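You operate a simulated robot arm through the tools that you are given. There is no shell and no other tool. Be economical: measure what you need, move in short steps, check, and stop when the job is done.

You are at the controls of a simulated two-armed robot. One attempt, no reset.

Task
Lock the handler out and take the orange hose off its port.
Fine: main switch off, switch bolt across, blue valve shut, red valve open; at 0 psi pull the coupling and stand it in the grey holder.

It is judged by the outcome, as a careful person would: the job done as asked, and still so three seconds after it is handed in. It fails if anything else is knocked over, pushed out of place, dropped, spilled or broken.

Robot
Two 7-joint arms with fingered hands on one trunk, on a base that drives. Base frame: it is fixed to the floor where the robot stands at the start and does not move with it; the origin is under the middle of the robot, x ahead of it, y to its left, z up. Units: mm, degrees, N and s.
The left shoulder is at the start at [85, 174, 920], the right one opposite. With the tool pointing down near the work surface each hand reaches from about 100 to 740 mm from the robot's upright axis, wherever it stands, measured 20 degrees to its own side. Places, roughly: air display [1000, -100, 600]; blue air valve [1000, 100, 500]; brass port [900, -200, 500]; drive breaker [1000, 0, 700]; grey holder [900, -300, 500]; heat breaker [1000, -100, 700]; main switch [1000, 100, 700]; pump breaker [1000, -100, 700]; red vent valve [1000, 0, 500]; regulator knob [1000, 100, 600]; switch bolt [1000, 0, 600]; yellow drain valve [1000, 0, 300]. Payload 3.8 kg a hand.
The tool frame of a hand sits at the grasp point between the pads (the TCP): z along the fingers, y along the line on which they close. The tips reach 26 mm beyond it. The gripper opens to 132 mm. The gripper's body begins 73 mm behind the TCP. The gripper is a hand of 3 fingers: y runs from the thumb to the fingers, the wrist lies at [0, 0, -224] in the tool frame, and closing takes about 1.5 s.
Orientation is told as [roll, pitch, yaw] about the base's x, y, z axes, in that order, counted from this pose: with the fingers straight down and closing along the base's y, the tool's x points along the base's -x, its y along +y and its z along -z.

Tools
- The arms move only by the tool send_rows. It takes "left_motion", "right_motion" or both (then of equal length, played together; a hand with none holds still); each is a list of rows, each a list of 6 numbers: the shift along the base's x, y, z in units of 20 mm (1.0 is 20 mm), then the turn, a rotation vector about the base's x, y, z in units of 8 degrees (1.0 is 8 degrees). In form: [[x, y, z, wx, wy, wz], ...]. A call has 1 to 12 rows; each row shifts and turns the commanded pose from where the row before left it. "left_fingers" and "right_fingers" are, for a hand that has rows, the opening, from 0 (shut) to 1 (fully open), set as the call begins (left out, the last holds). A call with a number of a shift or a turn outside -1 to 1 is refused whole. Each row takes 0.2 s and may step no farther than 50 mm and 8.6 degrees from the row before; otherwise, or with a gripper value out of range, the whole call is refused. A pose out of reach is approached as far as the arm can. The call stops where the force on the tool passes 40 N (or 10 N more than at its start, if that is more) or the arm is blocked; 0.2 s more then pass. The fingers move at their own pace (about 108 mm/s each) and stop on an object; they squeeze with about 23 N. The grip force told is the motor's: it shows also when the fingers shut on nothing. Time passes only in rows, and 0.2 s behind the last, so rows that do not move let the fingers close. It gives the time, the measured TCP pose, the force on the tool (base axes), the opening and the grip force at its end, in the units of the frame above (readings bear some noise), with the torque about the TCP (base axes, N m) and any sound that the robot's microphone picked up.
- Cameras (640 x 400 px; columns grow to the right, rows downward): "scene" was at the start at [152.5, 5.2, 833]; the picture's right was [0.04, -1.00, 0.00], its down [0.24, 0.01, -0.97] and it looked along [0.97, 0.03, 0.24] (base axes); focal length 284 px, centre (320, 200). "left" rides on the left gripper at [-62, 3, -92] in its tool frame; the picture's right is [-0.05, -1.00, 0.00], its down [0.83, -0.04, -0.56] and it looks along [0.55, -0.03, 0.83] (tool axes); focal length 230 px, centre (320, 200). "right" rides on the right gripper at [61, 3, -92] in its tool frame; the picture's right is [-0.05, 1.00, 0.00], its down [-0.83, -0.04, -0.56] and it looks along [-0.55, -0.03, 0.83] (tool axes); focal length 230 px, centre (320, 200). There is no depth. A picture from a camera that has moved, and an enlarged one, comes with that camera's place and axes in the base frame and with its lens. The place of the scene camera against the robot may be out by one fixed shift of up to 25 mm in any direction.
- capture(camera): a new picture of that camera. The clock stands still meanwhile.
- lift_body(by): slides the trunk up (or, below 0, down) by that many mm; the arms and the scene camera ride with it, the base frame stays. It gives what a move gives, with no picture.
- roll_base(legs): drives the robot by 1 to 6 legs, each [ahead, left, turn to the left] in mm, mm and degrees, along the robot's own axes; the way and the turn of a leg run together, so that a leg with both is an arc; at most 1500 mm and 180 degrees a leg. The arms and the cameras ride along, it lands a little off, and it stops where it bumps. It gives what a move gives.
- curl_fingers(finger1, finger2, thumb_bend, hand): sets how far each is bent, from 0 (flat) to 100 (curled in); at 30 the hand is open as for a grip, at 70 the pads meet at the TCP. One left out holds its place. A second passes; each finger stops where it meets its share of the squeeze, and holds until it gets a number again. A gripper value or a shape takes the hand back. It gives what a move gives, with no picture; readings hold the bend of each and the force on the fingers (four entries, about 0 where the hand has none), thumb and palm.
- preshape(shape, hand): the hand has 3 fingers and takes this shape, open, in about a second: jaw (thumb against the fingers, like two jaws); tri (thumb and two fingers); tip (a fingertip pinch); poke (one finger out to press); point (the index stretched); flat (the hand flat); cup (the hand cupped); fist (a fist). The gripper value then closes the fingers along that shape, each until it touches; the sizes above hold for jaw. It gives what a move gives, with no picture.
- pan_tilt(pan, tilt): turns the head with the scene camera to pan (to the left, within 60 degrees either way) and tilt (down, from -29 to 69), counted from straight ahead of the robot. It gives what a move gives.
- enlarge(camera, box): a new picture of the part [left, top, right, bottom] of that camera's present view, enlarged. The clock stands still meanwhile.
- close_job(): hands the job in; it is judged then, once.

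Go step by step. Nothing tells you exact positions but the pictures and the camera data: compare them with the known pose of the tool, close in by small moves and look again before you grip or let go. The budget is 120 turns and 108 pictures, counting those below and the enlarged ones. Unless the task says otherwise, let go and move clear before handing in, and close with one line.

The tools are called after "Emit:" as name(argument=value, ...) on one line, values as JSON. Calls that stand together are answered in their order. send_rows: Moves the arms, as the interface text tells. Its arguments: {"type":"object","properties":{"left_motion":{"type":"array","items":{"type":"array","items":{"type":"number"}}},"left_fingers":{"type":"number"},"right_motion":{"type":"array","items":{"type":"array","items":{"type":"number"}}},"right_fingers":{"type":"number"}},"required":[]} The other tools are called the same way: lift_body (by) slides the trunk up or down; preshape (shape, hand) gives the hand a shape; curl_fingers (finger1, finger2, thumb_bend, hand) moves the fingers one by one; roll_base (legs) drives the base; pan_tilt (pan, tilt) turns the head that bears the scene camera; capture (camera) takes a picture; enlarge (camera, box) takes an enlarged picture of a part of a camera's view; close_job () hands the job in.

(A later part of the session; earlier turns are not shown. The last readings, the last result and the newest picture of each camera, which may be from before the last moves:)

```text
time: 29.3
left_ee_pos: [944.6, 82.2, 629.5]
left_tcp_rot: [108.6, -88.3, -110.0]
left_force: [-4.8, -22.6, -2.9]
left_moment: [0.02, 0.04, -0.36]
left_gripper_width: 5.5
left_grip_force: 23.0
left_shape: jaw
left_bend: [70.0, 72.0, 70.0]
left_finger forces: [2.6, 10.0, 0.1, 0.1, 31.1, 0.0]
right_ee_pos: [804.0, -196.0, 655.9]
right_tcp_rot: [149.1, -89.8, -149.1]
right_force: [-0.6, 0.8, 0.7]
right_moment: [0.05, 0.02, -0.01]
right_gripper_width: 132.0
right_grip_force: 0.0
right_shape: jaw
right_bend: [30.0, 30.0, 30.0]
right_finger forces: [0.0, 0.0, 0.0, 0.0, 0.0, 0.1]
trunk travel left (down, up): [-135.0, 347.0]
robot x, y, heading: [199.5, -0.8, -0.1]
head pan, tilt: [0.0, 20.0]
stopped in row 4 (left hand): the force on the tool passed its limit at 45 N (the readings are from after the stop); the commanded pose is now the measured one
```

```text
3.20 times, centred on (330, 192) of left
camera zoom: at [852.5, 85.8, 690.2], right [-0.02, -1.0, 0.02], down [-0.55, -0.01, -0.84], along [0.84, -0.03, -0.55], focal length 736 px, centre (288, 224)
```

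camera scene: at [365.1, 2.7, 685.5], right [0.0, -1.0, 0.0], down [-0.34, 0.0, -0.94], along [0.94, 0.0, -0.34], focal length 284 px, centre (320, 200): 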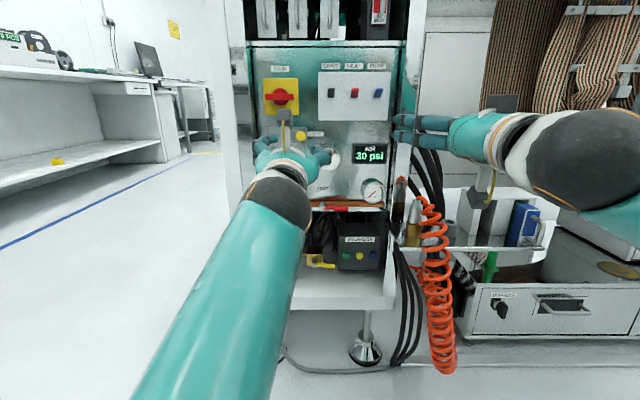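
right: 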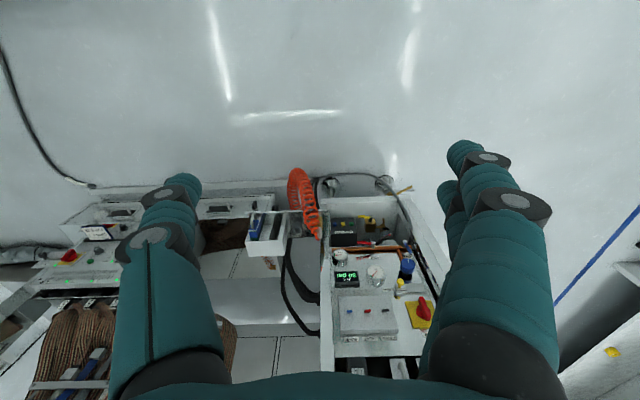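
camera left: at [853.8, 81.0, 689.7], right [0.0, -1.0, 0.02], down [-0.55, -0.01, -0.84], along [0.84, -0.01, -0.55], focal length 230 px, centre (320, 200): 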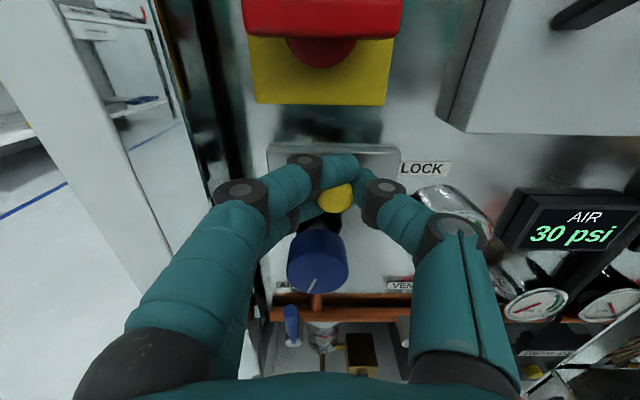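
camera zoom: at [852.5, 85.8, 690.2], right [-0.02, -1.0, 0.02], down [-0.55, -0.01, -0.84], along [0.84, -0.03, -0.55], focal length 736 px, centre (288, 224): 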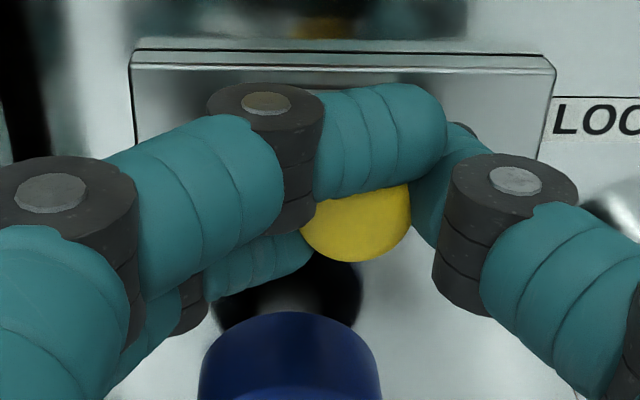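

The knob stays at y≈71, so it seems to have met a stop. I release, back off and inspect.

Emit:
send_rows(left_motion=[[0, 0, 0, 0, 0, 0], [0, 0, 0, 0, 0, 0], [0, 0, 0, 0, 0, 0], [-0.6, 0, 0, 0, 0, 0], [-0.8, 0, 0, 0, 0, 0], [-1, 0, 0, 0, 0, 0], [-1, 0, 0, 0, 0, 0]], left_fingers=0.4)

Emit:
enlarge(camera="left", box=[200, 50, 440, 200])

```text
time: 30.9
left_ee_pos: [882.1, 95.5, 637.3]
left_tcp_rot: [124.1, -86.9, -124.3]
left_force: [-0.5, 0.6, -0.4]
left_moment: [-0.01, 0.0, 0.01]
left_gripper_width: 52.7
left_grip_force: 0.1
left_shape: jaw
left_bend: [73.0, 73.0, 70.0]
left_finger forces: [0.0, 0.1, 0.0, 0.0, 0.0, 0.0]
right_ee_pos: [805.1, -192.9, 657.7]
right_tcp_rot: [174.7, -89.9, -174.5]
right_force: [-0.2, -0.5, -0.4]
right_moment: [-0.04, -0.03, -0.02]
right_gripper_width: 131.9
right_grip_force: 0.1
right_shape: jaw
right_bend: [30.0, 30.0, 30.0]
right_finger forces: [0.0, 0.1, 0.0, 0.0, 0.0, 0.0]
trunk travel left (down, up): [-135.0, 347.0]
robot x, y, heading: [199.2, -2.3, 0.0]
head pan, tilt: [0.0, 20.0]
```

```text
2.67 times, centred on (320, 125) of left
camera zoom: at [787.3, 96.5, 697.1], right [-0.01, -1.0, 0.01], down [-0.53, 0.0, -0.85], along [0.85, -0.01, -0.53], focal length 614 px, centre (320, 400)
```

zoom: 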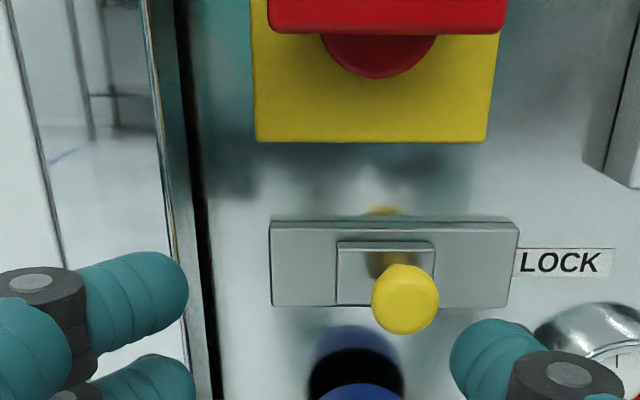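

The bolt has moved ~30 mm and is centred under the switch, but the slot has room left; I retry once with a fresh grip to be sure it is at its stop.

Emit:
send_rows(left_motion=[[0, -0.6, -0.4, 0, -0.3, 0], [0.5, -0.6, -0.2, 0, 0, 0], [0.8, 0, 0, 0, 0, 0], [0.8, 0, 0, 0, 0, 0], [0.8, 0, 0, 0, 0, 0], [0.3, 0, 0, 0, 0, 0]])

Emit:
enlarge(camera="left", box=[200, 70, 440, 220])

```text
time: 32.3
left_ee_pos: [943.0, 66.3, 617.6]
left_tcp_rot: [149.3, -86.5, -149.8]
left_force: [0.2, 0.0, 0.3]
left_moment: [0.01, 0.01, -0.02]
left_gripper_width: 52.7
left_grip_force: 0.0
left_shape: jaw
left_bend: [73.0, 73.0, 70.0]
left_finger forces: [0.0, 0.0, 0.0, 0.0, 0.0, 0.0]
right_ee_pos: [805.1, -193.6, 656.8]
right_tcp_rot: [174.7, -89.9, -174.7]
right_force: [0.5, 0.7, -0.2]
right_moment: [0.02, 0.01, 0.02]
right_gripper_width: 131.9
right_grip_force: 0.0
right_shape: jaw
right_bend: [30.0, 30.0, 30.0]
right_finger forces: [0.0, 0.0, 0.0, 0.1, 0.0, 0.1]
trunk travel left (down, up): [-135.0, 347.0]
robot x, y, heading: [194.3, -1.6, 0.3]
head pan, tilt: [0.0, 20.0]
```

```text
2.67 times, centred on (320, 145) of left
camera zoom: at [846.7, 68.8, 673.7], right [-0.01, -1.0, 0.02], down [-0.51, -0.01, -0.86], along [0.86, -0.02, -0.51], focal length 614 px, centre (320, 347)
```

zoom: 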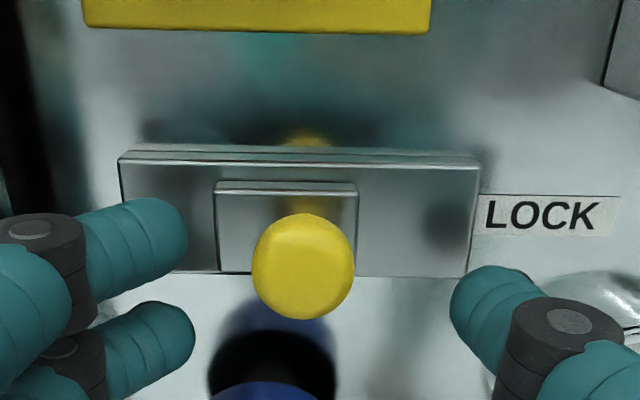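

Emit:
send_rows(left_motion=[[0.1, 0.2, 0.25, 0, 0, 0], [0, 0, 0, 0, 0, 0], [0, 0, 0, 0, 0, 0], [0, 0, 0, 0, 0, 0], [0, 0, 0, 0, 0, 0], [0, 0, 0, 0, 0, 0]], left_fingers=0)

Emit:
send_rows(left_motion=[[0, 0.2, 0, 0, 0, 0], [0, 0.2, 0, 0, 0, 0], [0, 0.2, 0, 0, 0, 0]])

Emit:
enlarge(camera="left", box=[200, 70, 440, 220])

```text
time: 33.7
left_ee_pos: [944.4, 68.6, 620.6]
left_tcp_rot: [148.0, -86.5, -148.5]
left_force: [3.7, -8.5, -4.2]
left_moment: [-0.05, 0.09, -0.15]
left_gripper_width: 5.2
left_grip_force: 22.7
left_shape: jaw
left_bend: [72.0, 70.0, 70.0]
left_finger forces: [10.4, 0.0, 0.1, 0.0, 22.9, 0.0]
right_ee_pos: [805.0, -194.4, 656.0]
right_tcp_rot: [148.1, -89.9, -148.2]
right_force: [-0.1, 0.6, -0.4]
right_moment: [0.01, -0.02, 0.04]
right_gripper_width: 132.0
right_grip_force: 0.1
right_shape: jaw
right_bend: [30.0, 30.0, 30.0]
right_finger forces: [0.0, 0.1, 0.1, 0.0, 0.0, 0.0]
trunk travel left (down, up): [-135.0, 347.0]
robot x, y, heading: [194.8, -0.2, -0.1]
head pan, tilt: [0.0, 20.0]
```

```text
time: 34.5
left_ee_pos: [943.5, 77.9, 622.2]
left_tcp_rot: [147.1, -86.6, -148.0]
left_force: [1.7, -27.8, -5.7]
left_moment: [0.15, 0.14, -0.48]
left_gripper_width: 5.3
left_grip_force: 22.9
left_shape: jaw
left_bend: [72.0, 70.0, 70.0]
left_finger forces: [5.6, 0.1, 0.0, 0.0, 32.1, 0.0]
right_ee_pos: [805.8, -195.3, 656.4]
right_tcp_rot: [120.0, -89.9, -120.0]
right_force: [-0.1, -0.2, -1.1]
right_moment: [0.02, 0.02, 0.0]
right_gripper_width: 131.8
right_grip_force: 0.0
right_shape: jaw
right_bend: [30.0, 30.0, 30.0]
right_finger forces: [0.1, 0.1, 0.0, 0.1, 0.0, 0.1]
trunk travel left (down, up): [-135.0, 347.0]
robot x, y, heading: [192.7, 3.0, -0.1]
head pan, tilt: [0.0, 20.0]
```

```text
2.67 times, centred on (320, 145) of left
camera zoom: at [848.1, 80.3, 677.9], right [-0.02, -1.0, 0.02], down [-0.51, -0.01, -0.86], along [0.86, -0.03, -0.51], focal length 614 px, centre (320, 347)
```

zoom: 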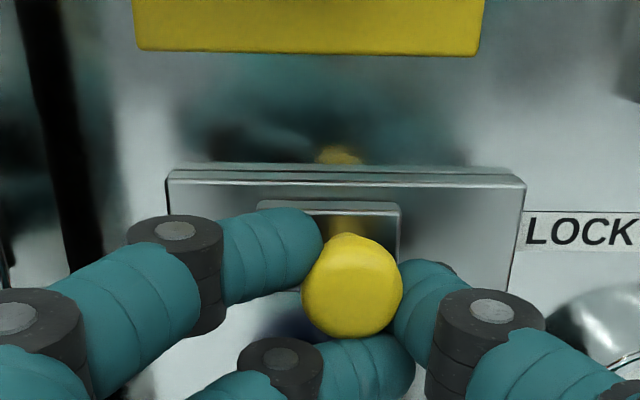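

The bolt did not move further: it is at its stop, across. I release, back off, and lower the trunk for the valves.

Emit:
send_rows(left_motion=[[0, 0, 0, 0, 0, 0], [0, 0, 0, 0, 0, 0], [0, 0, 0, 0, 0, 0], [-0.6, 0, 0, 0, 0, 0], [-0.8, 0, 0, 0, 0, 0], [-1, 0, 0, 0, -0.4, 0], [-1, 0, 0, 0, 0, 0], [-1, 0, 0, 0, 0, 0]], left_fingers=0.4)

Emit:
lift_body(by=-110)

Emit:
capture(camera="left")

Emit:
capture(camera="scene")

```text
time: 36.3
left_ee_pos: [865.0, 94.6, 637.9]
left_tcp_rot: [155.0, -80.6, -155.1]
left_force: [-1.1, -0.1, -0.3]
left_moment: [0.05, -0.02, 0.0]
left_gripper_width: 52.3
left_grip_force: 0.1
left_shape: jaw
left_bend: [73.0, 73.0, 70.0]
left_finger forces: [0.0, 0.1, 0.1, 0.0, 0.0, 0.0]
right_ee_pos: [805.2, -194.3, 656.5]
right_tcp_rot: [175.8, -89.9, -175.6]
right_force: [-0.2, 0.4, 0.0]
right_moment: [0.01, 0.01, -0.03]
right_gripper_width: 131.8
right_grip_force: 0.0
right_shape: jaw
right_bend: [30.0, 30.0, 30.0]
right_finger forces: [0.0, 0.0, 0.1, 0.0, 0.0, 0.0]
trunk travel left (down, up): [-135.0, 347.0]
robot x, y, heading: [197.3, -0.2, 0.1]
head pan, tilt: [0.0, 20.0]
```

```text
time: 37.4
left_ee_pos: [872.2, -42.5, 439.3]
left_tcp_rot: [29.6, -79.3, -44.9]
left_force: [-0.2, -0.9, -0.9]
left_moment: [0.01, -0.01, 0.09]
left_gripper_width: 52.8
left_grip_force: 0.0
left_shape: jaw
left_bend: [73.0, 73.0, 70.0]
left_finger forces: [0.0, 0.0, 0.1, 0.0, 0.1, 0.1]
right_ee_pos: [798.6, -192.8, 633.6]
right_tcp_rot: [-179.9, -87.9, 180.0]
right_force: [-0.5, -0.3, -0.9]
right_moment: [0.04, 0.05, -0.03]
right_gripper_width: 131.8
right_grip_force: 0.1
right_shape: jaw
right_bend: [30.0, 30.0, 30.0]
right_finger forces: [0.0, 0.0, 0.0, 0.0, 0.1, 0.0]
trunk travel left (down, up): [-87.0, 394.0]
robot x, y, heading: [196.6, -0.6, -0.0]
head pan, tilt: [0.0, 20.0]
stopped: the arm was blocked; the commanded pose is now the measured one
```

```text
77 pictures are left
camera left: at [792.7, -23.7, 514.7], right [-0.26, -0.96, -0.04], down [-0.65, 0.21, -0.73], along [0.71, -0.17, -0.68], focal length 230 px, centre (320, 200)
```

left: 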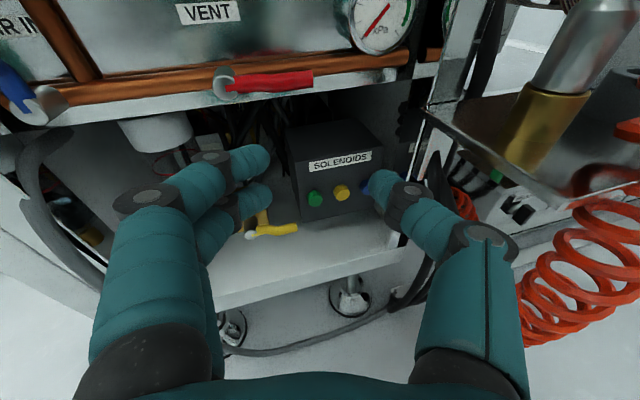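

```text
76 pictures are left
camera scene: at [367.9, 2.8, 639.7], right [0.0, -1.0, 0.0], down [-0.34, 0.0, -0.94], along [0.94, 0.0, -0.34], focal length 284 px, centre (320, 200)
```

scene: 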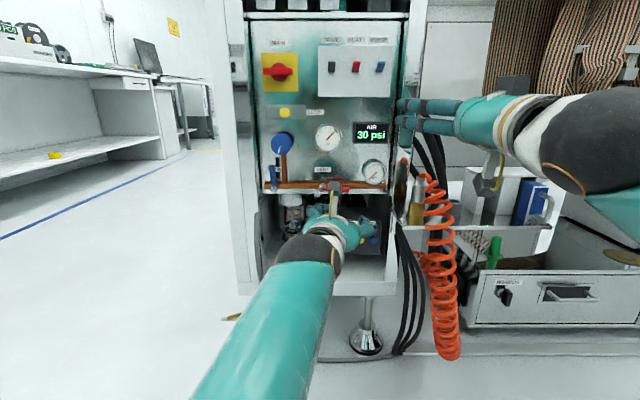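

The arm re-posed itself oddly when the trunk came down (near a joint limit), but nothing was touched and the panel looks fine: switch horizontal, bolt across. I back the base 100 mm to give the arms room.

Emit:
roll_base(legs=[[-100, 0, 0]])

Emit:
send_rows(left_motion=[[0, 0.8, 0.2, 0, 0, 0], [0, 0.8, 0.2, 0, 0, 0], [0, 0.8, 0.2, 0, 0, 0], [0, 0.8, 0.2, 0, 0, 0], [0, 0.8, 0.2, 0, 0, 0], [0, 0.8, 0.2, 0, 0, 0]])

Emit:
capture(camera="left")

Emit:
capture(camera="scene")

```text
time: 38.5
left_ee_pos: [778.0, -42.6, 441.8]
left_tcp_rot: [30.4, -79.5, -45.7]
left_force: [-0.4, -0.6, 0.0]
left_moment: [0.01, 0.01, -0.02]
left_gripper_width: 52.7
left_grip_force: 0.1
left_shape: jaw
left_bend: [73.0, 73.0, 70.0]
left_finger forces: [0.1, 0.0, 0.0, 0.0, 0.0, 0.0]
right_ee_pos: [702.8, -192.7, 630.6]
right_tcp_rot: [179.0, -88.1, -178.8]
right_force: [-0.3, -1.3, 0.3]
right_moment: [0.02, 0.01, -0.02]
right_gripper_width: 131.9
right_grip_force: 0.1
right_shape: jaw
right_bend: [30.0, 30.0, 30.0]
right_finger forces: [0.1, 0.0, 0.1, 0.1, 0.0, 0.1]
trunk travel left (down, up): [-87.0, 394.0]
robot x, y, heading: [101.5, -3.1, 0.1]
head pan, tilt: [0.0, 20.0]
```

```text
time: 39.9
left_ee_pos: [773.2, -13.0, 498.8]
left_tcp_rot: [-22.1, -82.5, 4.3]
left_force: [-0.2, 0.2, 0.3]
left_moment: [-0.01, 0.0, -0.02]
left_gripper_width: 52.9
left_grip_force: 0.0
left_shape: jaw
left_bend: [73.0, 73.0, 70.0]
left_finger forces: [0.0, 0.1, 0.0, 0.0, 0.1, 0.1]
right_ee_pos: [701.3, -191.4, 635.2]
right_tcp_rot: [178.9, -87.9, -178.7]
right_force: [0.6, -0.8, 0.6]
right_moment: [0.01, -0.04, -0.03]
right_gripper_width: 131.7
right_grip_force: 0.0
right_shape: jaw
right_bend: [30.0, 30.0, 30.0]
right_finger forces: [0.0, 0.1, 0.0, 0.0, 0.1, 0.1]
trunk travel left (down, up): [-87.0, 394.0]
robot x, y, heading: [100.6, -0.7, 0.2]
head pan, tilt: [0.0, 20.0]
stopped in row 6 (left hand): the arm was blocked; the commanded pose is now the measured one
```

```text
75 pictures are left
camera left: at [696.2, 18.6, 570.5], right [-0.29, -0.95, 0.1], down [-0.65, 0.12, -0.75], along [0.7, -0.29, -0.65], focal length 230 px, centre (320, 200)
```

left: 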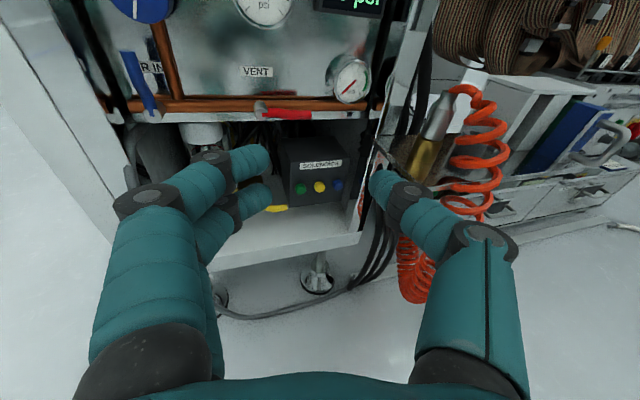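

```text
74 pictures are left
camera scene: at [271.4, 2.6, 641.5], right [0.0, -1.0, 0.0], down [-0.34, 0.0, -0.94], along [0.94, 0.0, -0.34], focal length 284 px, centre (320, 200)
```

scene: 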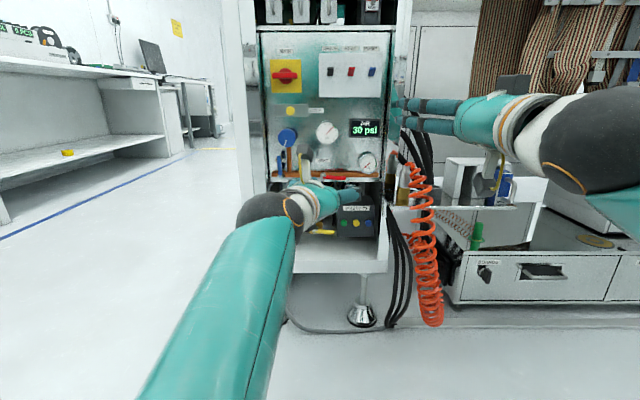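

The elbows seem to be fouling the robot's own base with the trunk this low. I raise the trunk 60 mm, then extend and level the left hand.

Emit:
lift_body(by=60)

Emit:
send_rows(left_motion=[[0.5, 0.5, 0, 0.15, -0.2, 0.5], [0.5, 0.5, 0, 0.15, -0.2, 0.5], [0.5, 0.5, 0, 0.15, -0.2, 0.5], [0.5, 0.5, 0, 0.15, -0.2, 0.5], [0.5, 0.5, 0, 0.1, -0.1, 0.25], [0.5, 0.5, 0, 0, 0, 0]])

Emit:
capture(camera="left")

```text
time: 40.9
left_ee_pos: [777.8, 0.9, 546.8]
left_tcp_rot: [-10.8, -82.9, -6.2]
left_force: [0.4, 0.0, -0.3]
left_moment: [0.02, 0.04, 0.02]
left_gripper_width: 52.7
left_grip_force: 0.1
left_shape: jaw
left_bend: [73.0, 73.0, 70.0]
left_finger forces: [0.0, 0.0, 0.0, 0.1, 0.1, 0.0]
right_ee_pos: [703.1, -193.0, 683.0]
right_tcp_rot: [178.8, -88.3, -178.8]
right_force: [0.0, 0.2, 0.1]
right_moment: [-0.04, 0.02, -0.02]
right_gripper_width: 131.9
right_grip_force: 0.1
right_shape: jaw
right_bend: [30.0, 30.0, 30.0]
right_finger forces: [0.1, 0.0, 0.1, 0.0, 0.1, 0.0]
trunk travel left (down, up): [-147.0, 334.0]
robot x, y, heading: [99.6, 0.6, 0.2]
head pan, tilt: [0.0, 20.0]
```

```text
time: 42.3
left_ee_pos: [835.1, 50.5, 550.5]
left_tcp_rot: [81.5, -86.4, -80.4]
left_force: [0.3, 0.0, 0.7]
left_moment: [-0.01, -0.02, 0.03]
left_gripper_width: 52.6
left_grip_force: 0.0
left_shape: jaw
left_bend: [73.0, 73.0, 70.0]
left_finger forces: [0.1, 0.0, 0.1, 0.0, 0.0, 0.1]
right_ee_pos: [702.8, -193.1, 683.3]
right_tcp_rot: [178.9, -88.3, -178.8]
right_force: [0.5, 0.1, -0.9]
right_moment: [-0.05, -0.03, -0.03]
right_gripper_width: 132.1
right_grip_force: 0.1
right_shape: jaw
right_bend: [30.0, 30.0, 30.0]
right_finger forces: [0.1, 0.0, 0.1, 0.0, 0.0, 0.0]
trunk travel left (down, up): [-147.0, 334.0]
robot x, y, heading: [101.3, 2.3, 0.2]
head pan, tilt: [0.0, 20.0]
```

```text
73 pictures are left
camera left: at [742.5, 48.2, 613.5], right [0.02, -1.0, -0.01], down [-0.56, 0.0, -0.83], along [0.83, 0.02, -0.56], focal length 230 px, centre (320, 200)
```

left: 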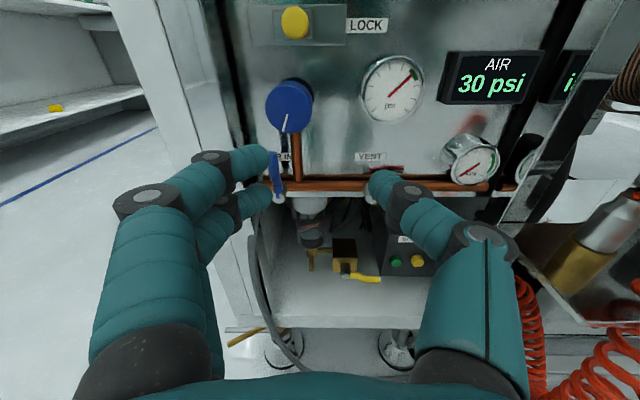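

Tracking is good again. Blue lever spans z~460–524 at y≈102. I align with its upper half and test in free space whether the hand can roll clockwise 90 degrees.

Emit:
send_rows(left_motion=[[0, 0.8, -0.8, 0, 0, 0], [0, 0.8, -0.8, 0, 0, 0], [0, 0.8, -0.8, 0, 0, 0], [0, 0.3, 0, 0, 0, 0]])

Emit:
send_rows(left_motion=[[0, 0, 0, 1, 0, 0], [0, 0, 0, 1, 0, 0], [0, 0, 0, 1, 0, 0], [0, 0, 0, 1, 0, 0], [0, 0, 0, 1, 0, 0], [0, 0, 0, 1, 0, 0], [0, 0, 0, 1, 0, 0], [0, 0, 0, 1, 0, 0], [0, 0, 0, 1, 0, 0], [0, 0, 0, 1, 0, 0], [0, 0, 0, 1, 0, 0]])

Emit:
capture(camera="left")

```text
time: 43.3
left_ee_pos: [832.9, 105.0, 503.0]
left_tcp_rot: [81.7, -86.3, -80.7]
left_force: [0.1, -0.2, -0.7]
left_moment: [-0.01, -0.02, -0.01]
left_gripper_width: 52.9
left_grip_force: 0.0
left_shape: jaw
left_bend: [73.0, 73.0, 70.0]
left_finger forces: [0.0, 0.0, 0.0, 0.0, 0.0, 0.1]
right_ee_pos: [702.9, -192.9, 683.9]
right_tcp_rot: [178.7, -88.3, -178.6]
right_force: [-0.2, 0.3, 0.8]
right_moment: [0.0, -0.01, 0.02]
right_gripper_width: 131.4
right_grip_force: 0.0
right_shape: jaw
right_bend: [30.0, 30.0, 30.0]
right_finger forces: [0.1, 0.0, 0.0, 0.0, 0.1, 0.0]
trunk travel left (down, up): [-147.0, 334.0]
robot x, y, heading: [99.4, -0.8, 0.1]
head pan, tilt: [0.0, 20.0]
```

```text
time: 45.7
left_ee_pos: [833.6, 104.1, 501.6]
left_tcp_rot: [90.9, 1.8, -89.5]
left_force: [0.2, 0.1, 1.0]
left_moment: [0.0, 0.02, 0.01]
left_gripper_width: 52.9
left_grip_force: 0.0
left_shape: jaw
left_bend: [73.0, 73.0, 70.0]
left_finger forces: [0.1, 0.0, 0.1, 0.1, 0.1, 0.1]
right_ee_pos: [702.6, -192.5, 683.0]
right_tcp_rot: [178.9, -88.4, -178.8]
right_force: [0.4, 0.1, 0.1]
right_moment: [0.02, 0.02, -0.02]
right_gripper_width: 131.7
right_grip_force: 0.1
right_shape: jaw
right_bend: [30.0, 30.0, 30.0]
right_finger forces: [0.1, 0.0, 0.1, 0.0, 0.0, 0.0]
trunk travel left (down, up): [-147.0, 334.0]
robot x, y, heading: [100.4, -1.1, 0.2]
head pan, tilt: [0.0, 20.0]
```

```text
72 pictures are left
camera left: at [742.6, 41.7, 502.1], right [0.02, -0.02, -1.0], down [-0.56, 0.83, -0.03], along [0.83, 0.56, 0.0], focal length 230 px, centre (320, 200)
```

left: 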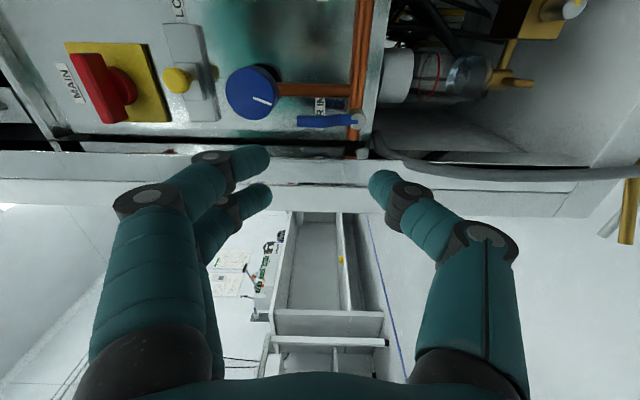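

Rolling works. The frame to the left leaves little room for a two-sided grip, so I'll push the blue lever with one finger ("poke"), with the hand rolled so it is narrow sideways. Blue lever: pivot ≈[955,96,474], tip z≈525.

Emit:
preshape(shape="poke", hand="left")

Emit:
capture(camera="left")

Emit:
capture(camera="scene")

```text
time: 46.6
left_ee_pos: [835.0, 103.5, 503.5]
left_tcp_rot: [90.9, 1.6, -89.4]
left_force: [0.2, 0.1, -0.2]
left_moment: [0.01, 0.01, 0.0]
left_gripper_width: 0.1
left_grip_force: 0.1
left_shape: poke
left_bend: [100.0, 100.0, 45.0]
left_finger forces: [0.0, 0.0, 0.1, 0.0, 0.0, 0.0]
right_ee_pos: [702.7, -193.0, 683.1]
right_tcp_rot: [179.0, -88.4, -178.7]
right_force: [0.8, -0.8, 0.1]
right_moment: [0.0, 0.03, -0.02]
right_gripper_width: 131.9
right_grip_force: 0.0
right_shape: jaw
right_bend: [30.0, 30.0, 30.0]
right_finger forces: [0.1, 0.0, 0.0, 0.1, 0.0, 0.0]
trunk travel left (down, up): [-147.0, 334.0]
robot x, y, heading: [102.3, 1.5, 0.1]
head pan, tilt: [0.0, 20.0]
```

```text
71 pictures are left
camera left: at [742.7, 41.9, 502.4], right [0.02, -0.02, -1.0], down [-0.56, 0.83, -0.03], along [0.83, 0.56, 0.0], focal length 230 px, centre (320, 200)
```

left: 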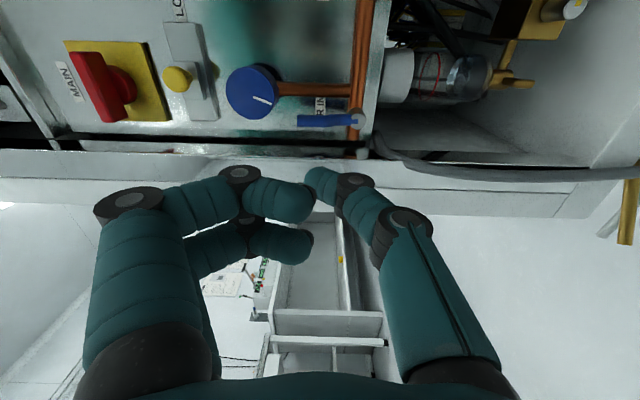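

```text
70 pictures are left
camera scene: at [266.8, 2.6, 699.1], right [0.0, -1.0, 0.0], down [-0.34, 0.0, -0.94], along [0.94, 0.0, -0.34], focal length 284 px, centre (320, 200)
```

scene: 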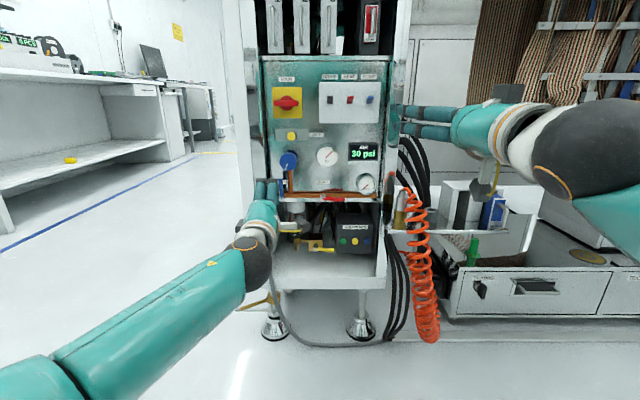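

In "poke" the thumb is the stretched digit, its tip about 22 mm ahead of the TCP. I bring it up left of the blue lever and check.

Emit:
send_rows(left_motion=[[0.5, 0.5, 0, 0, 0, 0], [0.8, 0.5, 0, 0, 0, 0], [0.8, 0.1, 0, 0, 0, 0], [0.8, 0, 0, 0, 0, 0], [0.6, 0, 0, 0, 0, 0]])

Emit:
capture(camera="left")

Emit:
enlarge(camera="scene", box=[240, 130, 400, 230])

```text
time: 47.8
left_ee_pos: [904.7, 127.1, 502.7]
left_tcp_rot: [90.8, 1.6, -89.4]
left_force: [0.1, -0.6, 0.4]
left_moment: [-0.01, 0.01, 0.01]
left_gripper_width: 0.0
left_grip_force: 0.1
left_shape: poke
left_bend: [100.0, 100.0, 45.0]
left_finger forces: [0.0, 0.0, 0.0, 0.0, 0.1, 0.1]
right_ee_pos: [703.2, -192.9, 683.9]
right_tcp_rot: [178.9, -88.3, -178.7]
right_force: [0.2, 0.5, 1.2]
right_moment: [-0.01, 0.01, -0.03]
right_gripper_width: 131.7
right_grip_force: 0.2
right_shape: jaw
right_bend: [30.0, 30.0, 30.0]
right_finger forces: [0.0, 0.1, 0.0, 0.0, 0.0, 0.1]
trunk travel left (down, up): [-147.0, 334.0]
robot x, y, heading: [102.1, 0.3, -0.0]
head pan, tilt: [0.0, 20.0]
```

```text
69 pictures are left
camera left: at [812.0, 64.8, 502.7], right [0.02, -0.02, -1.0], down [-0.56, 0.83, -0.03], along [0.83, 0.56, 0.0], focal length 230 px, centre (320, 200)
```

left: 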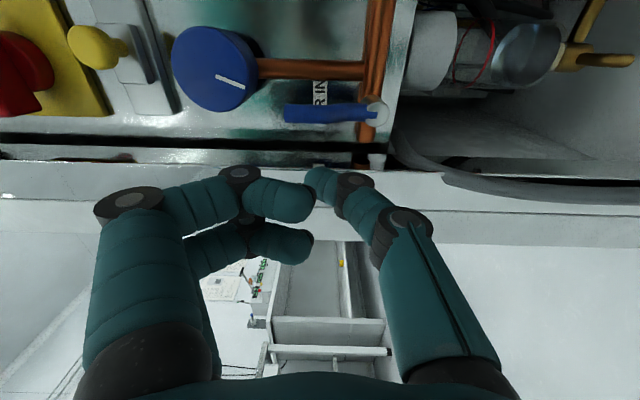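

```text
4.00 times, centred on (320, 180) of scene
camera zoom: at [266.8, 2.6, 699.1], right [0.0, -1.0, 0.0], down [-0.34, 0.0, -0.94], along [0.94, 0.0, -0.34], focal length 1136 px, centre (320, 280)
```

zoom: 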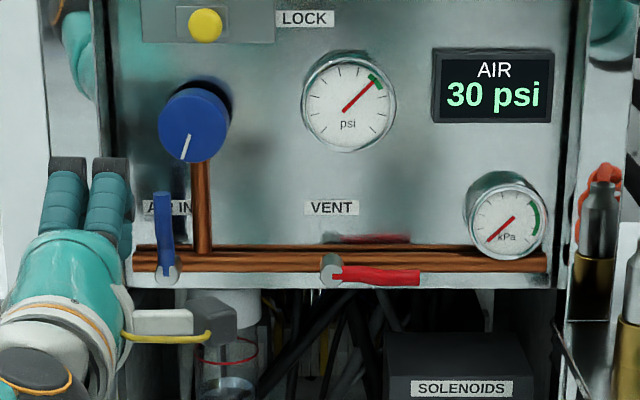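

Lever now fixed at x≈968, y≈100, pivot z≈471, tip z≈527; thumb tip at about [927,127,507]. I advance 46 mm beside it.

Emit:
send_rows(left_motion=[[0.8, 0, 0, 0, 0, 0], [0.8, 0, 0, 0, 0, 0], [0.7, 0, 0, 0, 0, 0]])

Emit:
capture(camera="left")

```text
time: 48.6
left_ee_pos: [949.5, 124.6, 504.1]
left_tcp_rot: [90.8, 1.6, -89.6]
left_force: [-4.1, -5.6, 0.2]
left_moment: [-0.1, 0.09, 0.0]
left_gripper_width: 0.0
left_grip_force: 0.0
left_shape: poke
left_bend: [100.0, 100.0, 45.0]
left_finger forces: [0.0, 0.1, 0.0, 0.0, 5.7, 0.0]
right_ee_pos: [703.0, -193.2, 683.9]
right_tcp_rot: [178.5, -88.4, -178.2]
right_force: [-0.6, 0.8, 0.2]
right_moment: [-0.02, -0.02, -0.02]
right_gripper_width: 131.9
right_grip_force: 0.0
right_shape: jaw
right_bend: [30.0, 30.0, 30.0]
right_finger forces: [0.0, 0.0, 0.1, 0.1, 0.1, 0.0]
trunk travel left (down, up): [-147.0, 334.0]
robot x, y, heading: [99.3, -3.2, 0.2]
head pan, tilt: [0.0, 20.0]
```

```text
67 pictures are left
camera left: at [858.1, 63.2, 504.6], right [0.02, -0.02, -1.0], down [-0.56, 0.83, -0.03], along [0.83, 0.56, 0.0], focal length 230 px, centre (320, 200)
```

left: 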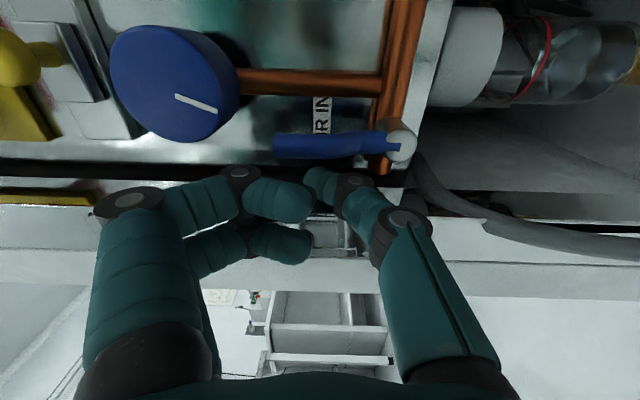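

Light wall contact only. I now sweep the thumb along an arc to swing the lever clockwise; first half.

Emit:
send_rows(left_motion=[[0, -0.55, 0, 0, 0, 0], [0, -0.5, 0.1, 0, 0, 0], [0, -0.5, 0.07, 0, 0, 0], [0, -0.47, -0.15, 0, 0, 0], [0, -0.47, -0.2, 0, 0, 0]])

Emit:
capture(camera="left")

```text
time: 49.8
left_ee_pos: [950.7, 75.9, 500.5]
left_tcp_rot: [91.0, 1.6, -89.6]
left_force: [-1.3, -0.1, 2.5]
left_moment: [-0.02, 0.03, -0.05]
left_gripper_width: 0.0
left_grip_force: 0.1
left_shape: poke
left_bend: [100.0, 100.0, 46.0]
left_finger forces: [0.1, 0.1, 0.1, 0.0, 3.3, 0.0]
right_ee_pos: [702.4, -192.2, 684.4]
right_tcp_rot: [178.7, -88.2, -178.7]
right_force: [0.1, 0.4, -0.1]
right_moment: [0.02, -0.01, 0.02]
right_gripper_width: 131.7
right_grip_force: 0.0
right_shape: jaw
right_bend: [30.0, 30.0, 30.0]
right_finger forces: [0.1, 0.0, 0.1, 0.1, 0.0, 0.0]
trunk travel left (down, up): [-147.0, 334.0]
robot x, y, heading: [97.8, 1.0, -0.2]
head pan, tilt: [0.0, 20.0]
```

```text
66 pictures are left
camera left: at [858.4, 13.5, 500.2], right [0.02, -0.02, -1.0], down [-0.56, 0.83, -0.03], along [0.83, 0.56, 0.0], focal length 230 px, centre (320, 200)
```

left: 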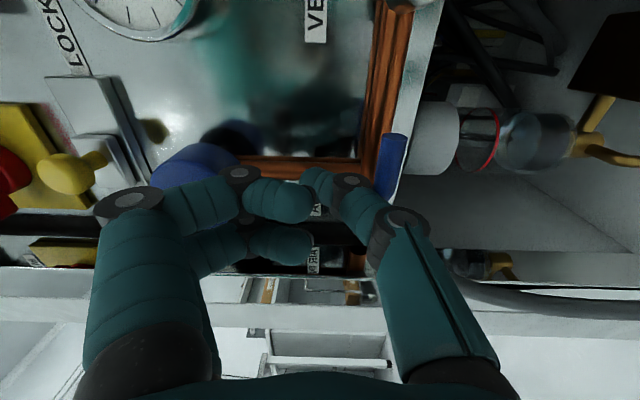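

The blue lever appears already near horizontal; I press down a little more to seat it, then inspect.

Emit:
send_rows(left_motion=[[0, -0.1, -0.2, 0, 0, 0], [0, -0.1, -0.2, 0, 0, 0], [0, 0, -0.2, 0, 0, 0]])

Emit:
enlarge(camera="scene", box=[240, 130, 400, 230])

```text
time: 50.6
left_ee_pos: [948.6, 76.3, 497.5]
left_tcp_rot: [91.1, 1.7, -89.4]
left_force: [-0.5, 1.0, 4.9]
left_moment: [0.0, -0.02, 0.0]
left_gripper_width: 0.2
left_grip_force: 0.0
left_shape: poke
left_bend: [100.0, 100.0, 46.0]
left_finger forces: [0.1, 0.1, 0.0, 0.1, 5.4, 0.0]
left hand out of reach, approached as far as the arm can: row 1, 3
right_ee_pos: [703.2, -192.5, 684.0]
right_tcp_rot: [178.9, -88.3, -178.8]
right_force: [0.2, 0.5, -0.5]
right_moment: [-0.02, -0.01, 0.0]
right_gripper_width: 132.1
right_grip_force: 0.0
right_shape: jaw
right_bend: [30.0, 30.0, 30.0]
right_finger forces: [0.1, 0.0, 0.0, 0.1, 0.0, 0.0]
trunk travel left (down, up): [-147.0, 334.0]
robot x, y, heading: [99.8, -4.2, 0.2]
head pan, tilt: [0.0, 20.0]
```

```text
4.00 times, centred on (320, 180) of scene
camera zoom: at [266.4, 2.7, 699.2], right [0.0, -1.0, 0.0], down [-0.34, 0.0, -0.94], along [0.94, 0.0, -0.34], focal length 1136 px, centre (320, 280)
```

zoom: 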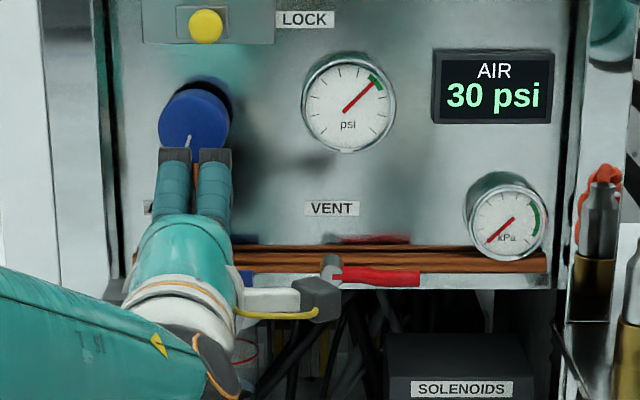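

I retract to see the lever.

Emit:
send_rows(left_motion=[[-0.4, 0, 0.2, 0, 0, 0], [-1, 0, 0.1, 0, 0, 0], [-1, 0, 0, 0, 0, 0], [-1, 0, 0, 0, 0, 0], [-1, 0.5, 0, 0, 0, 0], [-1, 0.5, 0, 0, 0, 0]])

Emit:
capture(camera="left")

Emit:
enlarge(camera="scene", box=[240, 130, 400, 230])

```text
time: 52.0
left_ee_pos: [840.5, 95.2, 503.4]
left_tcp_rot: [90.9, 1.6, -89.4]
left_force: [0.5, 0.1, -0.1]
left_moment: [-0.03, 0.02, 0.03]
left_gripper_width: 0.0
left_grip_force: 0.0
left_shape: poke
left_bend: [100.0, 100.0, 45.0]
left_finger forces: [0.1, 0.0, 0.1, 0.0, 0.0, 0.0]
right_ee_pos: [703.3, -192.6, 683.0]
right_tcp_rot: [178.8, -88.3, -178.7]
right_force: [-0.2, 0.0, 0.0]
right_moment: [-0.01, 0.02, 0.02]
right_gripper_width: 132.0
right_grip_force: 0.0
right_shape: jaw
right_bend: [30.0, 30.0, 30.0]
right_finger forces: [0.0, 0.0, 0.1, 0.0, 0.1, 0.0]
trunk travel left (down, up): [-147.0, 334.0]
robot x, y, heading: [97.4, -1.2, 0.1]
head pan, tilt: [0.0, 20.0]
```

```text
64 pictures are left
camera left: at [748.1, 33.1, 503.1], right [0.02, -0.02, -1.0], down [-0.56, 0.83, -0.03], along [0.83, 0.56, 0.0], focal length 230 px, centre (320, 200)
```

left: 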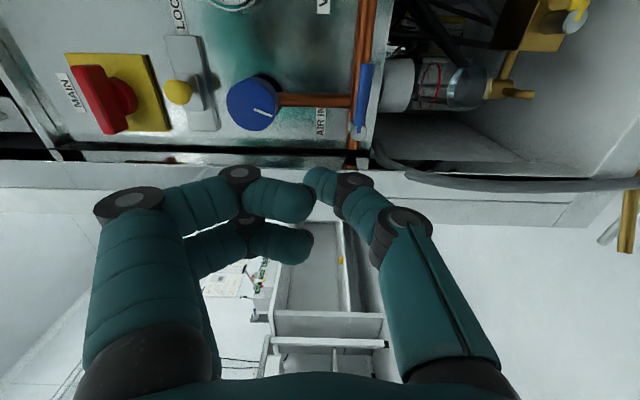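

```text
4.00 times, centred on (320, 180) of scene
camera zoom: at [266.7, 2.7, 699.1], right [0.0, -1.0, 0.0], down [-0.34, 0.0, -0.94], along [0.94, 0.0, -0.34], focal length 1136 px, centre (320, 280)
```

zoom: 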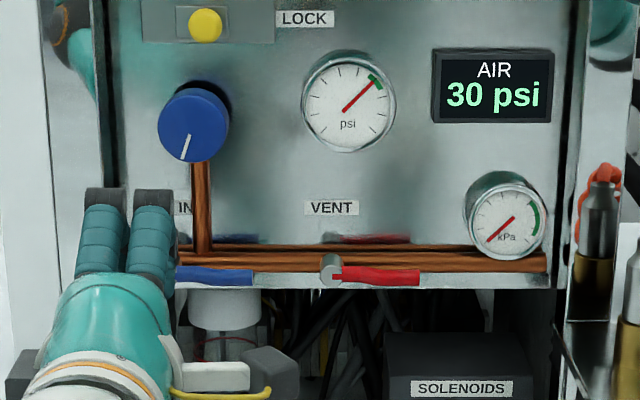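

Blue valve is now across (shut), matching mirror of red. Next red: pivot y≈-4, tip y≈-63, z≈468. I'll grip it in jaw with the left hand as rolled, and turn it upward. First move the base 50 mm ahead for reach.

Emit:
preshape(shape="jaw", hand="left")

Emit:
roll_base(legs=[[50, 0, 0]])

Emit:
send_rows(left_motion=[[-0.8, -0.8, 0, 0, 0, 0], [-0.2, -1, -0.3, 0, 0, 0], [0, -1, -0.3, 0, 0, 0], [0, -1, -0.3, 0, 0, 0], [0, -1, -0.3, 0, 0, 0], [0, -1, -0.3, 0, 0, 0], [0, -0.7, -0.3, 0, 0, 0]], left_fingers=0.4)

Emit:
capture(camera="left")

```text
time: 52.9
left_ee_pos: [841.7, 95.1, 504.7]
left_tcp_rot: [91.0, 1.6, -89.4]
left_force: [-0.8, -0.1, 0.4]
left_moment: [-0.03, -0.03, 0.0]
left_gripper_width: 132.1
left_grip_force: 0.1
left_shape: jaw
left_bend: [30.0, 30.0, 30.0]
left_finger forces: [0.0, 0.0, 0.1, 0.0, 0.0, 0.1]
right_ee_pos: [703.3, -191.5, 683.2]
right_tcp_rot: [178.9, -88.3, -178.8]
right_force: [0.3, 0.2, 0.4]
right_moment: [0.04, 0.01, 0.0]
right_gripper_width: 132.0
right_grip_force: 0.0
right_shape: jaw
right_bend: [30.0, 30.0, 30.0]
right_finger forces: [0.0, 0.0, 0.1, 0.0, 0.1, 0.0]
trunk travel left (down, up): [-147.0, 334.0]
robot x, y, heading: [96.7, -1.5, -0.0]
head pan, tilt: [0.0, 20.0]
```

```text
time: 53.8
left_ee_pos: [889.7, 95.6, 502.8]
left_tcp_rot: [90.9, 1.6, -89.5]
left_force: [0.1, -0.5, 0.8]
left_moment: [0.0, 0.03, -0.01]
left_gripper_width: 132.1
left_grip_force: 0.1
left_shape: jaw
left_bend: [30.0, 30.0, 30.0]
left_finger forces: [0.0, 0.1, 0.0, 0.1, 0.1, 0.1]
right_ee_pos: [752.5, -192.4, 682.8]
right_tcp_rot: [178.7, -88.3, -178.6]
right_force: [0.2, -0.3, 0.1]
right_moment: [-0.02, -0.04, 0.04]
right_gripper_width: 132.0
right_grip_force: 0.0
right_shape: jaw
right_bend: [30.0, 30.0, 30.0]
right_finger forces: [0.1, 0.0, 0.0, 0.0, 0.0, 0.0]
trunk travel left (down, up): [-147.0, 334.0]
robot x, y, heading: [149.5, -3.0, 0.0]
head pan, tilt: [0.0, 20.0]
```

```text
time: 55.4
left_ee_pos: [869.5, -35.6, 467.5]
left_tcp_rot: [90.9, 1.7, -89.5]
left_force: [0.4, -0.8, 0.3]
left_moment: [-0.01, -0.01, 0.03]
left_gripper_width: 53.3
left_grip_force: 0.0
left_shape: jaw
left_bend: [73.0, 73.0, 70.0]
left_finger forces: [0.0, 0.0, 0.0, 0.0, 0.0, 0.1]
right_ee_pos: [751.1, -192.8, 683.9]
right_tcp_rot: [178.8, -88.2, -178.6]
right_force: [0.5, -0.2, -0.8]
right_moment: [0.04, 0.04, 0.0]
right_gripper_width: 132.1
right_grip_force: 0.0
right_shape: jaw
right_bend: [30.0, 30.0, 30.0]
right_finger forces: [0.1, 0.0, 0.0, 0.0, 0.0, 0.0]
trunk travel left (down, up): [-147.0, 334.0]
robot x, y, heading: [151.0, 3.2, 0.1]
head pan, tilt: [0.0, 20.0]
```

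```text
62 pictures are left
camera left: at [776.5, -97.7, 467.3], right [0.02, -0.02, -1.0], down [-0.56, 0.83, -0.03], along [0.83, 0.56, 0.0], focal length 230 px, centre (320, 200)
```

left: 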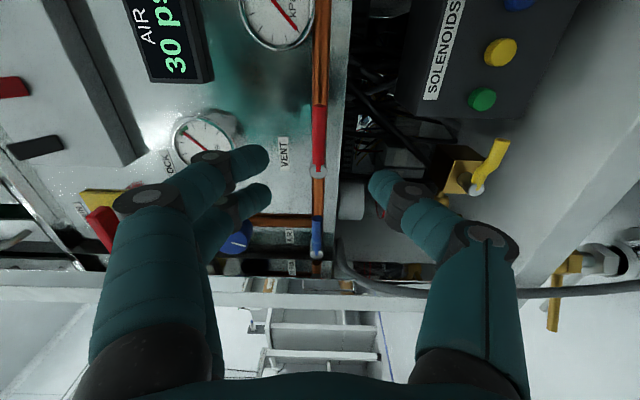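

Red lever: pivot [968,-2,470], tip y≈-59. I narrow the opening and advance around it.

Emit:
send_rows(left_motion=[[0.8, 0, 0.15, 0, 0, 0], [0.8, 0, 0, 0, 0, 0], [0.8, 0, 0, 0, 0, 0], [0.6, 0, 0, 0, 0, 0]], left_fingers=0.28)

Emit:
capture(camera="left")

```text
time: 56.4
left_ee_pos: [928.2, -31.8, 475.8]
left_tcp_rot: [90.9, 1.7, -89.4]
left_force: [-1.0, 0.1, -0.5]
left_moment: [-0.01, 0.03, 0.02]
left_gripper_width: 37.3
left_grip_force: 0.1
left_shape: jaw
left_bend: [73.0, 73.0, 70.0]
left_finger forces: [0.0, 0.0, 0.1, 0.0, 0.1, 0.1]
left hand out of reach, approached as far as the arm can: row 4
right_ee_pos: [752.3, -192.9, 684.3]
right_tcp_rot: [178.9, -88.3, -178.6]
right_force: [-0.4, -0.3, -0.4]
right_moment: [-0.01, 0.01, 0.0]
right_gripper_width: 132.0
right_grip_force: 0.0
right_shape: jaw
right_bend: [30.0, 30.0, 30.0]
right_finger forces: [0.0, 0.0, 0.0, 0.0, 0.0, 0.1]
trunk travel left (down, up): [-147.0, 334.0]
robot x, y, heading: [150.8, 0.0, 0.1]
head pan, tilt: [0.0, 20.0]
```

```text
61 pictures are left
camera left: at [836.4, -92.9, 475.4], right [0.02, -0.02, -1.0], down [-0.56, 0.83, -0.03], along [0.83, 0.56, 0.0], focal length 230 px, centre (320, 200)
```

left: 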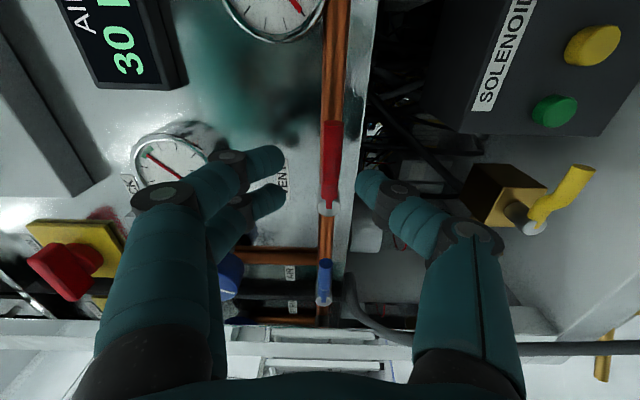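

Just short of reach; I retreat a bit, drive 50 mm ahead and come back.

Emit:
send_rows(left_motion=[[-0.9, 0, 0, 0, 0, 0], [-0.9, 0, 0, 0, 0, 0], [-0.9, 0, 0, 0, 0, 0]])

Emit:
roll_base(legs=[[50, 0, 0]])

Emit:
capture(camera="left")

```text
time: 57.2
left_ee_pos: [874.4, -32.4, 475.6]
left_tcp_rot: [90.9, 1.7, -89.4]
left_force: [0.6, 0.9, 1.2]
left_moment: [0.03, -0.04, 0.02]
left_gripper_width: 37.3
left_grip_force: 0.0
left_shape: jaw
left_bend: [73.0, 73.0, 70.0]
left_finger forces: [0.0, 0.0, 0.0, 0.0, 0.0, 0.0]
right_ee_pos: [752.8, -192.2, 684.2]
right_tcp_rot: [178.7, -88.3, -178.5]
right_force: [-0.3, 0.9, 0.1]
right_moment: [-0.02, 0.05, 0.03]
right_gripper_width: 131.9
right_grip_force: 0.0
right_shape: jaw
right_bend: [30.0, 30.0, 30.0]
right_finger forces: [0.1, 0.1, 0.0, 0.1, 0.0, 0.0]
trunk travel left (down, up): [-147.0, 334.0]
robot x, y, heading: [149.1, 0.1, 0.2]
head pan, tilt: [0.0, 20.0]
```

```text
time: 58.1
left_ee_pos: [923.5, -31.0, 475.3]
left_tcp_rot: [90.9, 1.6, -89.5]
left_force: [0.3, 0.3, 0.3]
left_moment: [0.01, 0.03, 0.01]
left_gripper_width: 37.3
left_grip_force: 0.1
left_shape: jaw
left_bend: [73.0, 73.0, 70.0]
left_finger forces: [0.0, 0.0, 0.0, 0.0, 0.0, 0.0]
right_ee_pos: [802.4, -192.8, 682.6]
right_tcp_rot: [178.7, -88.3, -178.7]
right_force: [0.0, 0.5, -0.4]
right_moment: [0.0, 0.01, -0.02]
right_gripper_width: 131.9
right_grip_force: 0.1
right_shape: jaw
right_bend: [30.0, 30.0, 30.0]
right_finger forces: [0.0, 0.0, 0.0, 0.0, 0.0, 0.0]
trunk travel left (down, up): [-147.0, 334.0]
robot x, y, heading: [201.8, -2.6, -0.3]
head pan, tilt: [0.0, 20.0]
```

```text
60 pictures are left
camera left: at [831.9, -93.7, 475.0], right [0.02, -0.02, -1.0], down [-0.56, 0.83, -0.03], along [0.83, 0.56, 0.0], focal length 230 px, centre (320, 200)
```

left: 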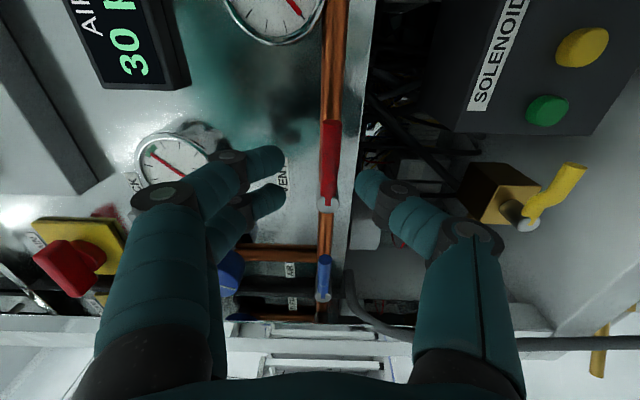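

Emit:
send_rows(left_motion=[[0.3, -0.2, -0.2, 0, 0, 0], [0.4, 0, 0, 0, 0, 0], [0.4, 0, 0, 0, 0, 0]])

Emit:
send_rows(left_motion=[[0, 0, 0, 0, 0, 0], [0, 0, 0, 0, 0, 0], [0, 0, 0, 0, 0, 0], [0, 0, 0, 0, 0, 0], [0, 0, 0, 0, 0, 0]], left_fingers=0)

Emit:
enlarge(camera="left", box=[220, 110, 420, 235])

```text
time: 58.9
left_ee_pos: [945.2, -36.4, 471.8]
left_tcp_rot: [90.9, 1.6, -89.5]
left_force: [0.0, 0.6, -0.7]
left_moment: [0.0, 0.01, -0.02]
left_gripper_width: 37.2
left_grip_force: 0.1
left_shape: jaw
left_bend: [73.0, 73.0, 70.0]
left_finger forces: [0.0, 0.1, 0.1, 0.1, 0.0, 0.0]
right_ee_pos: [802.3, -192.9, 683.4]
right_tcp_rot: [178.6, -88.2, -178.6]
right_force: [-0.7, 0.7, -0.1]
right_moment: [-0.01, 0.01, 0.02]
right_gripper_width: 131.9
right_grip_force: 0.1
right_shape: jaw
right_bend: [30.0, 30.0, 30.0]
right_finger forces: [0.0, 0.0, 0.0, 0.0, 0.0, 0.0]
trunk travel left (down, up): [-147.0, 334.0]
robot x, y, heading: [201.1, -0.0, 0.2]
head pan, tilt: [0.0, 20.0]
```

```text
time: 60.1
left_ee_pos: [946.2, -35.3, 472.5]
left_tcp_rot: [90.8, 1.6, -89.5]
left_force: [13.8, -2.7, 0.9]
left_moment: [0.01, -0.03, -0.02]
left_gripper_width: 2.4
left_grip_force: 23.0
left_shape: jaw
left_bend: [69.0, 70.0, 70.0]
left_finger forces: [9.7, 10.5, 0.0, 0.0, 20.2, 0.1]
right_ee_pos: [801.4, -192.8, 682.0]
right_tcp_rot: [178.4, -88.4, -178.3]
right_force: [0.5, -0.2, 0.3]
right_moment: [0.04, 0.01, -0.01]
right_gripper_width: 131.8
right_grip_force: 0.1
right_shape: jaw
right_bend: [30.0, 30.0, 30.0]
right_finger forces: [0.0, 0.1, 0.0, 0.1, 0.0, 0.0]
trunk travel left (down, up): [-147.0, 334.0]
robot x, y, heading: [196.2, 0.7, -0.1]
head pan, tilt: [0.0, 20.0]
```

```text
3.20 times, centred on (320, 172) of left
camera zoom: at [854.1, -97.7, 471.7], right [0.02, -0.02, -1.0], down [-0.56, 0.83, -0.03], along [0.83, 0.56, 0.0], focal length 736 px, centre (320, 288)
```

zoom: 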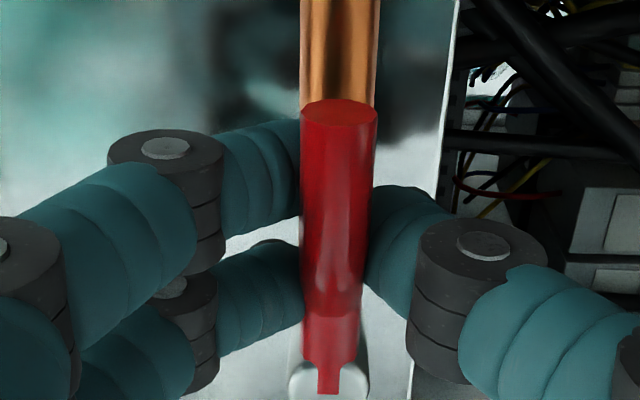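

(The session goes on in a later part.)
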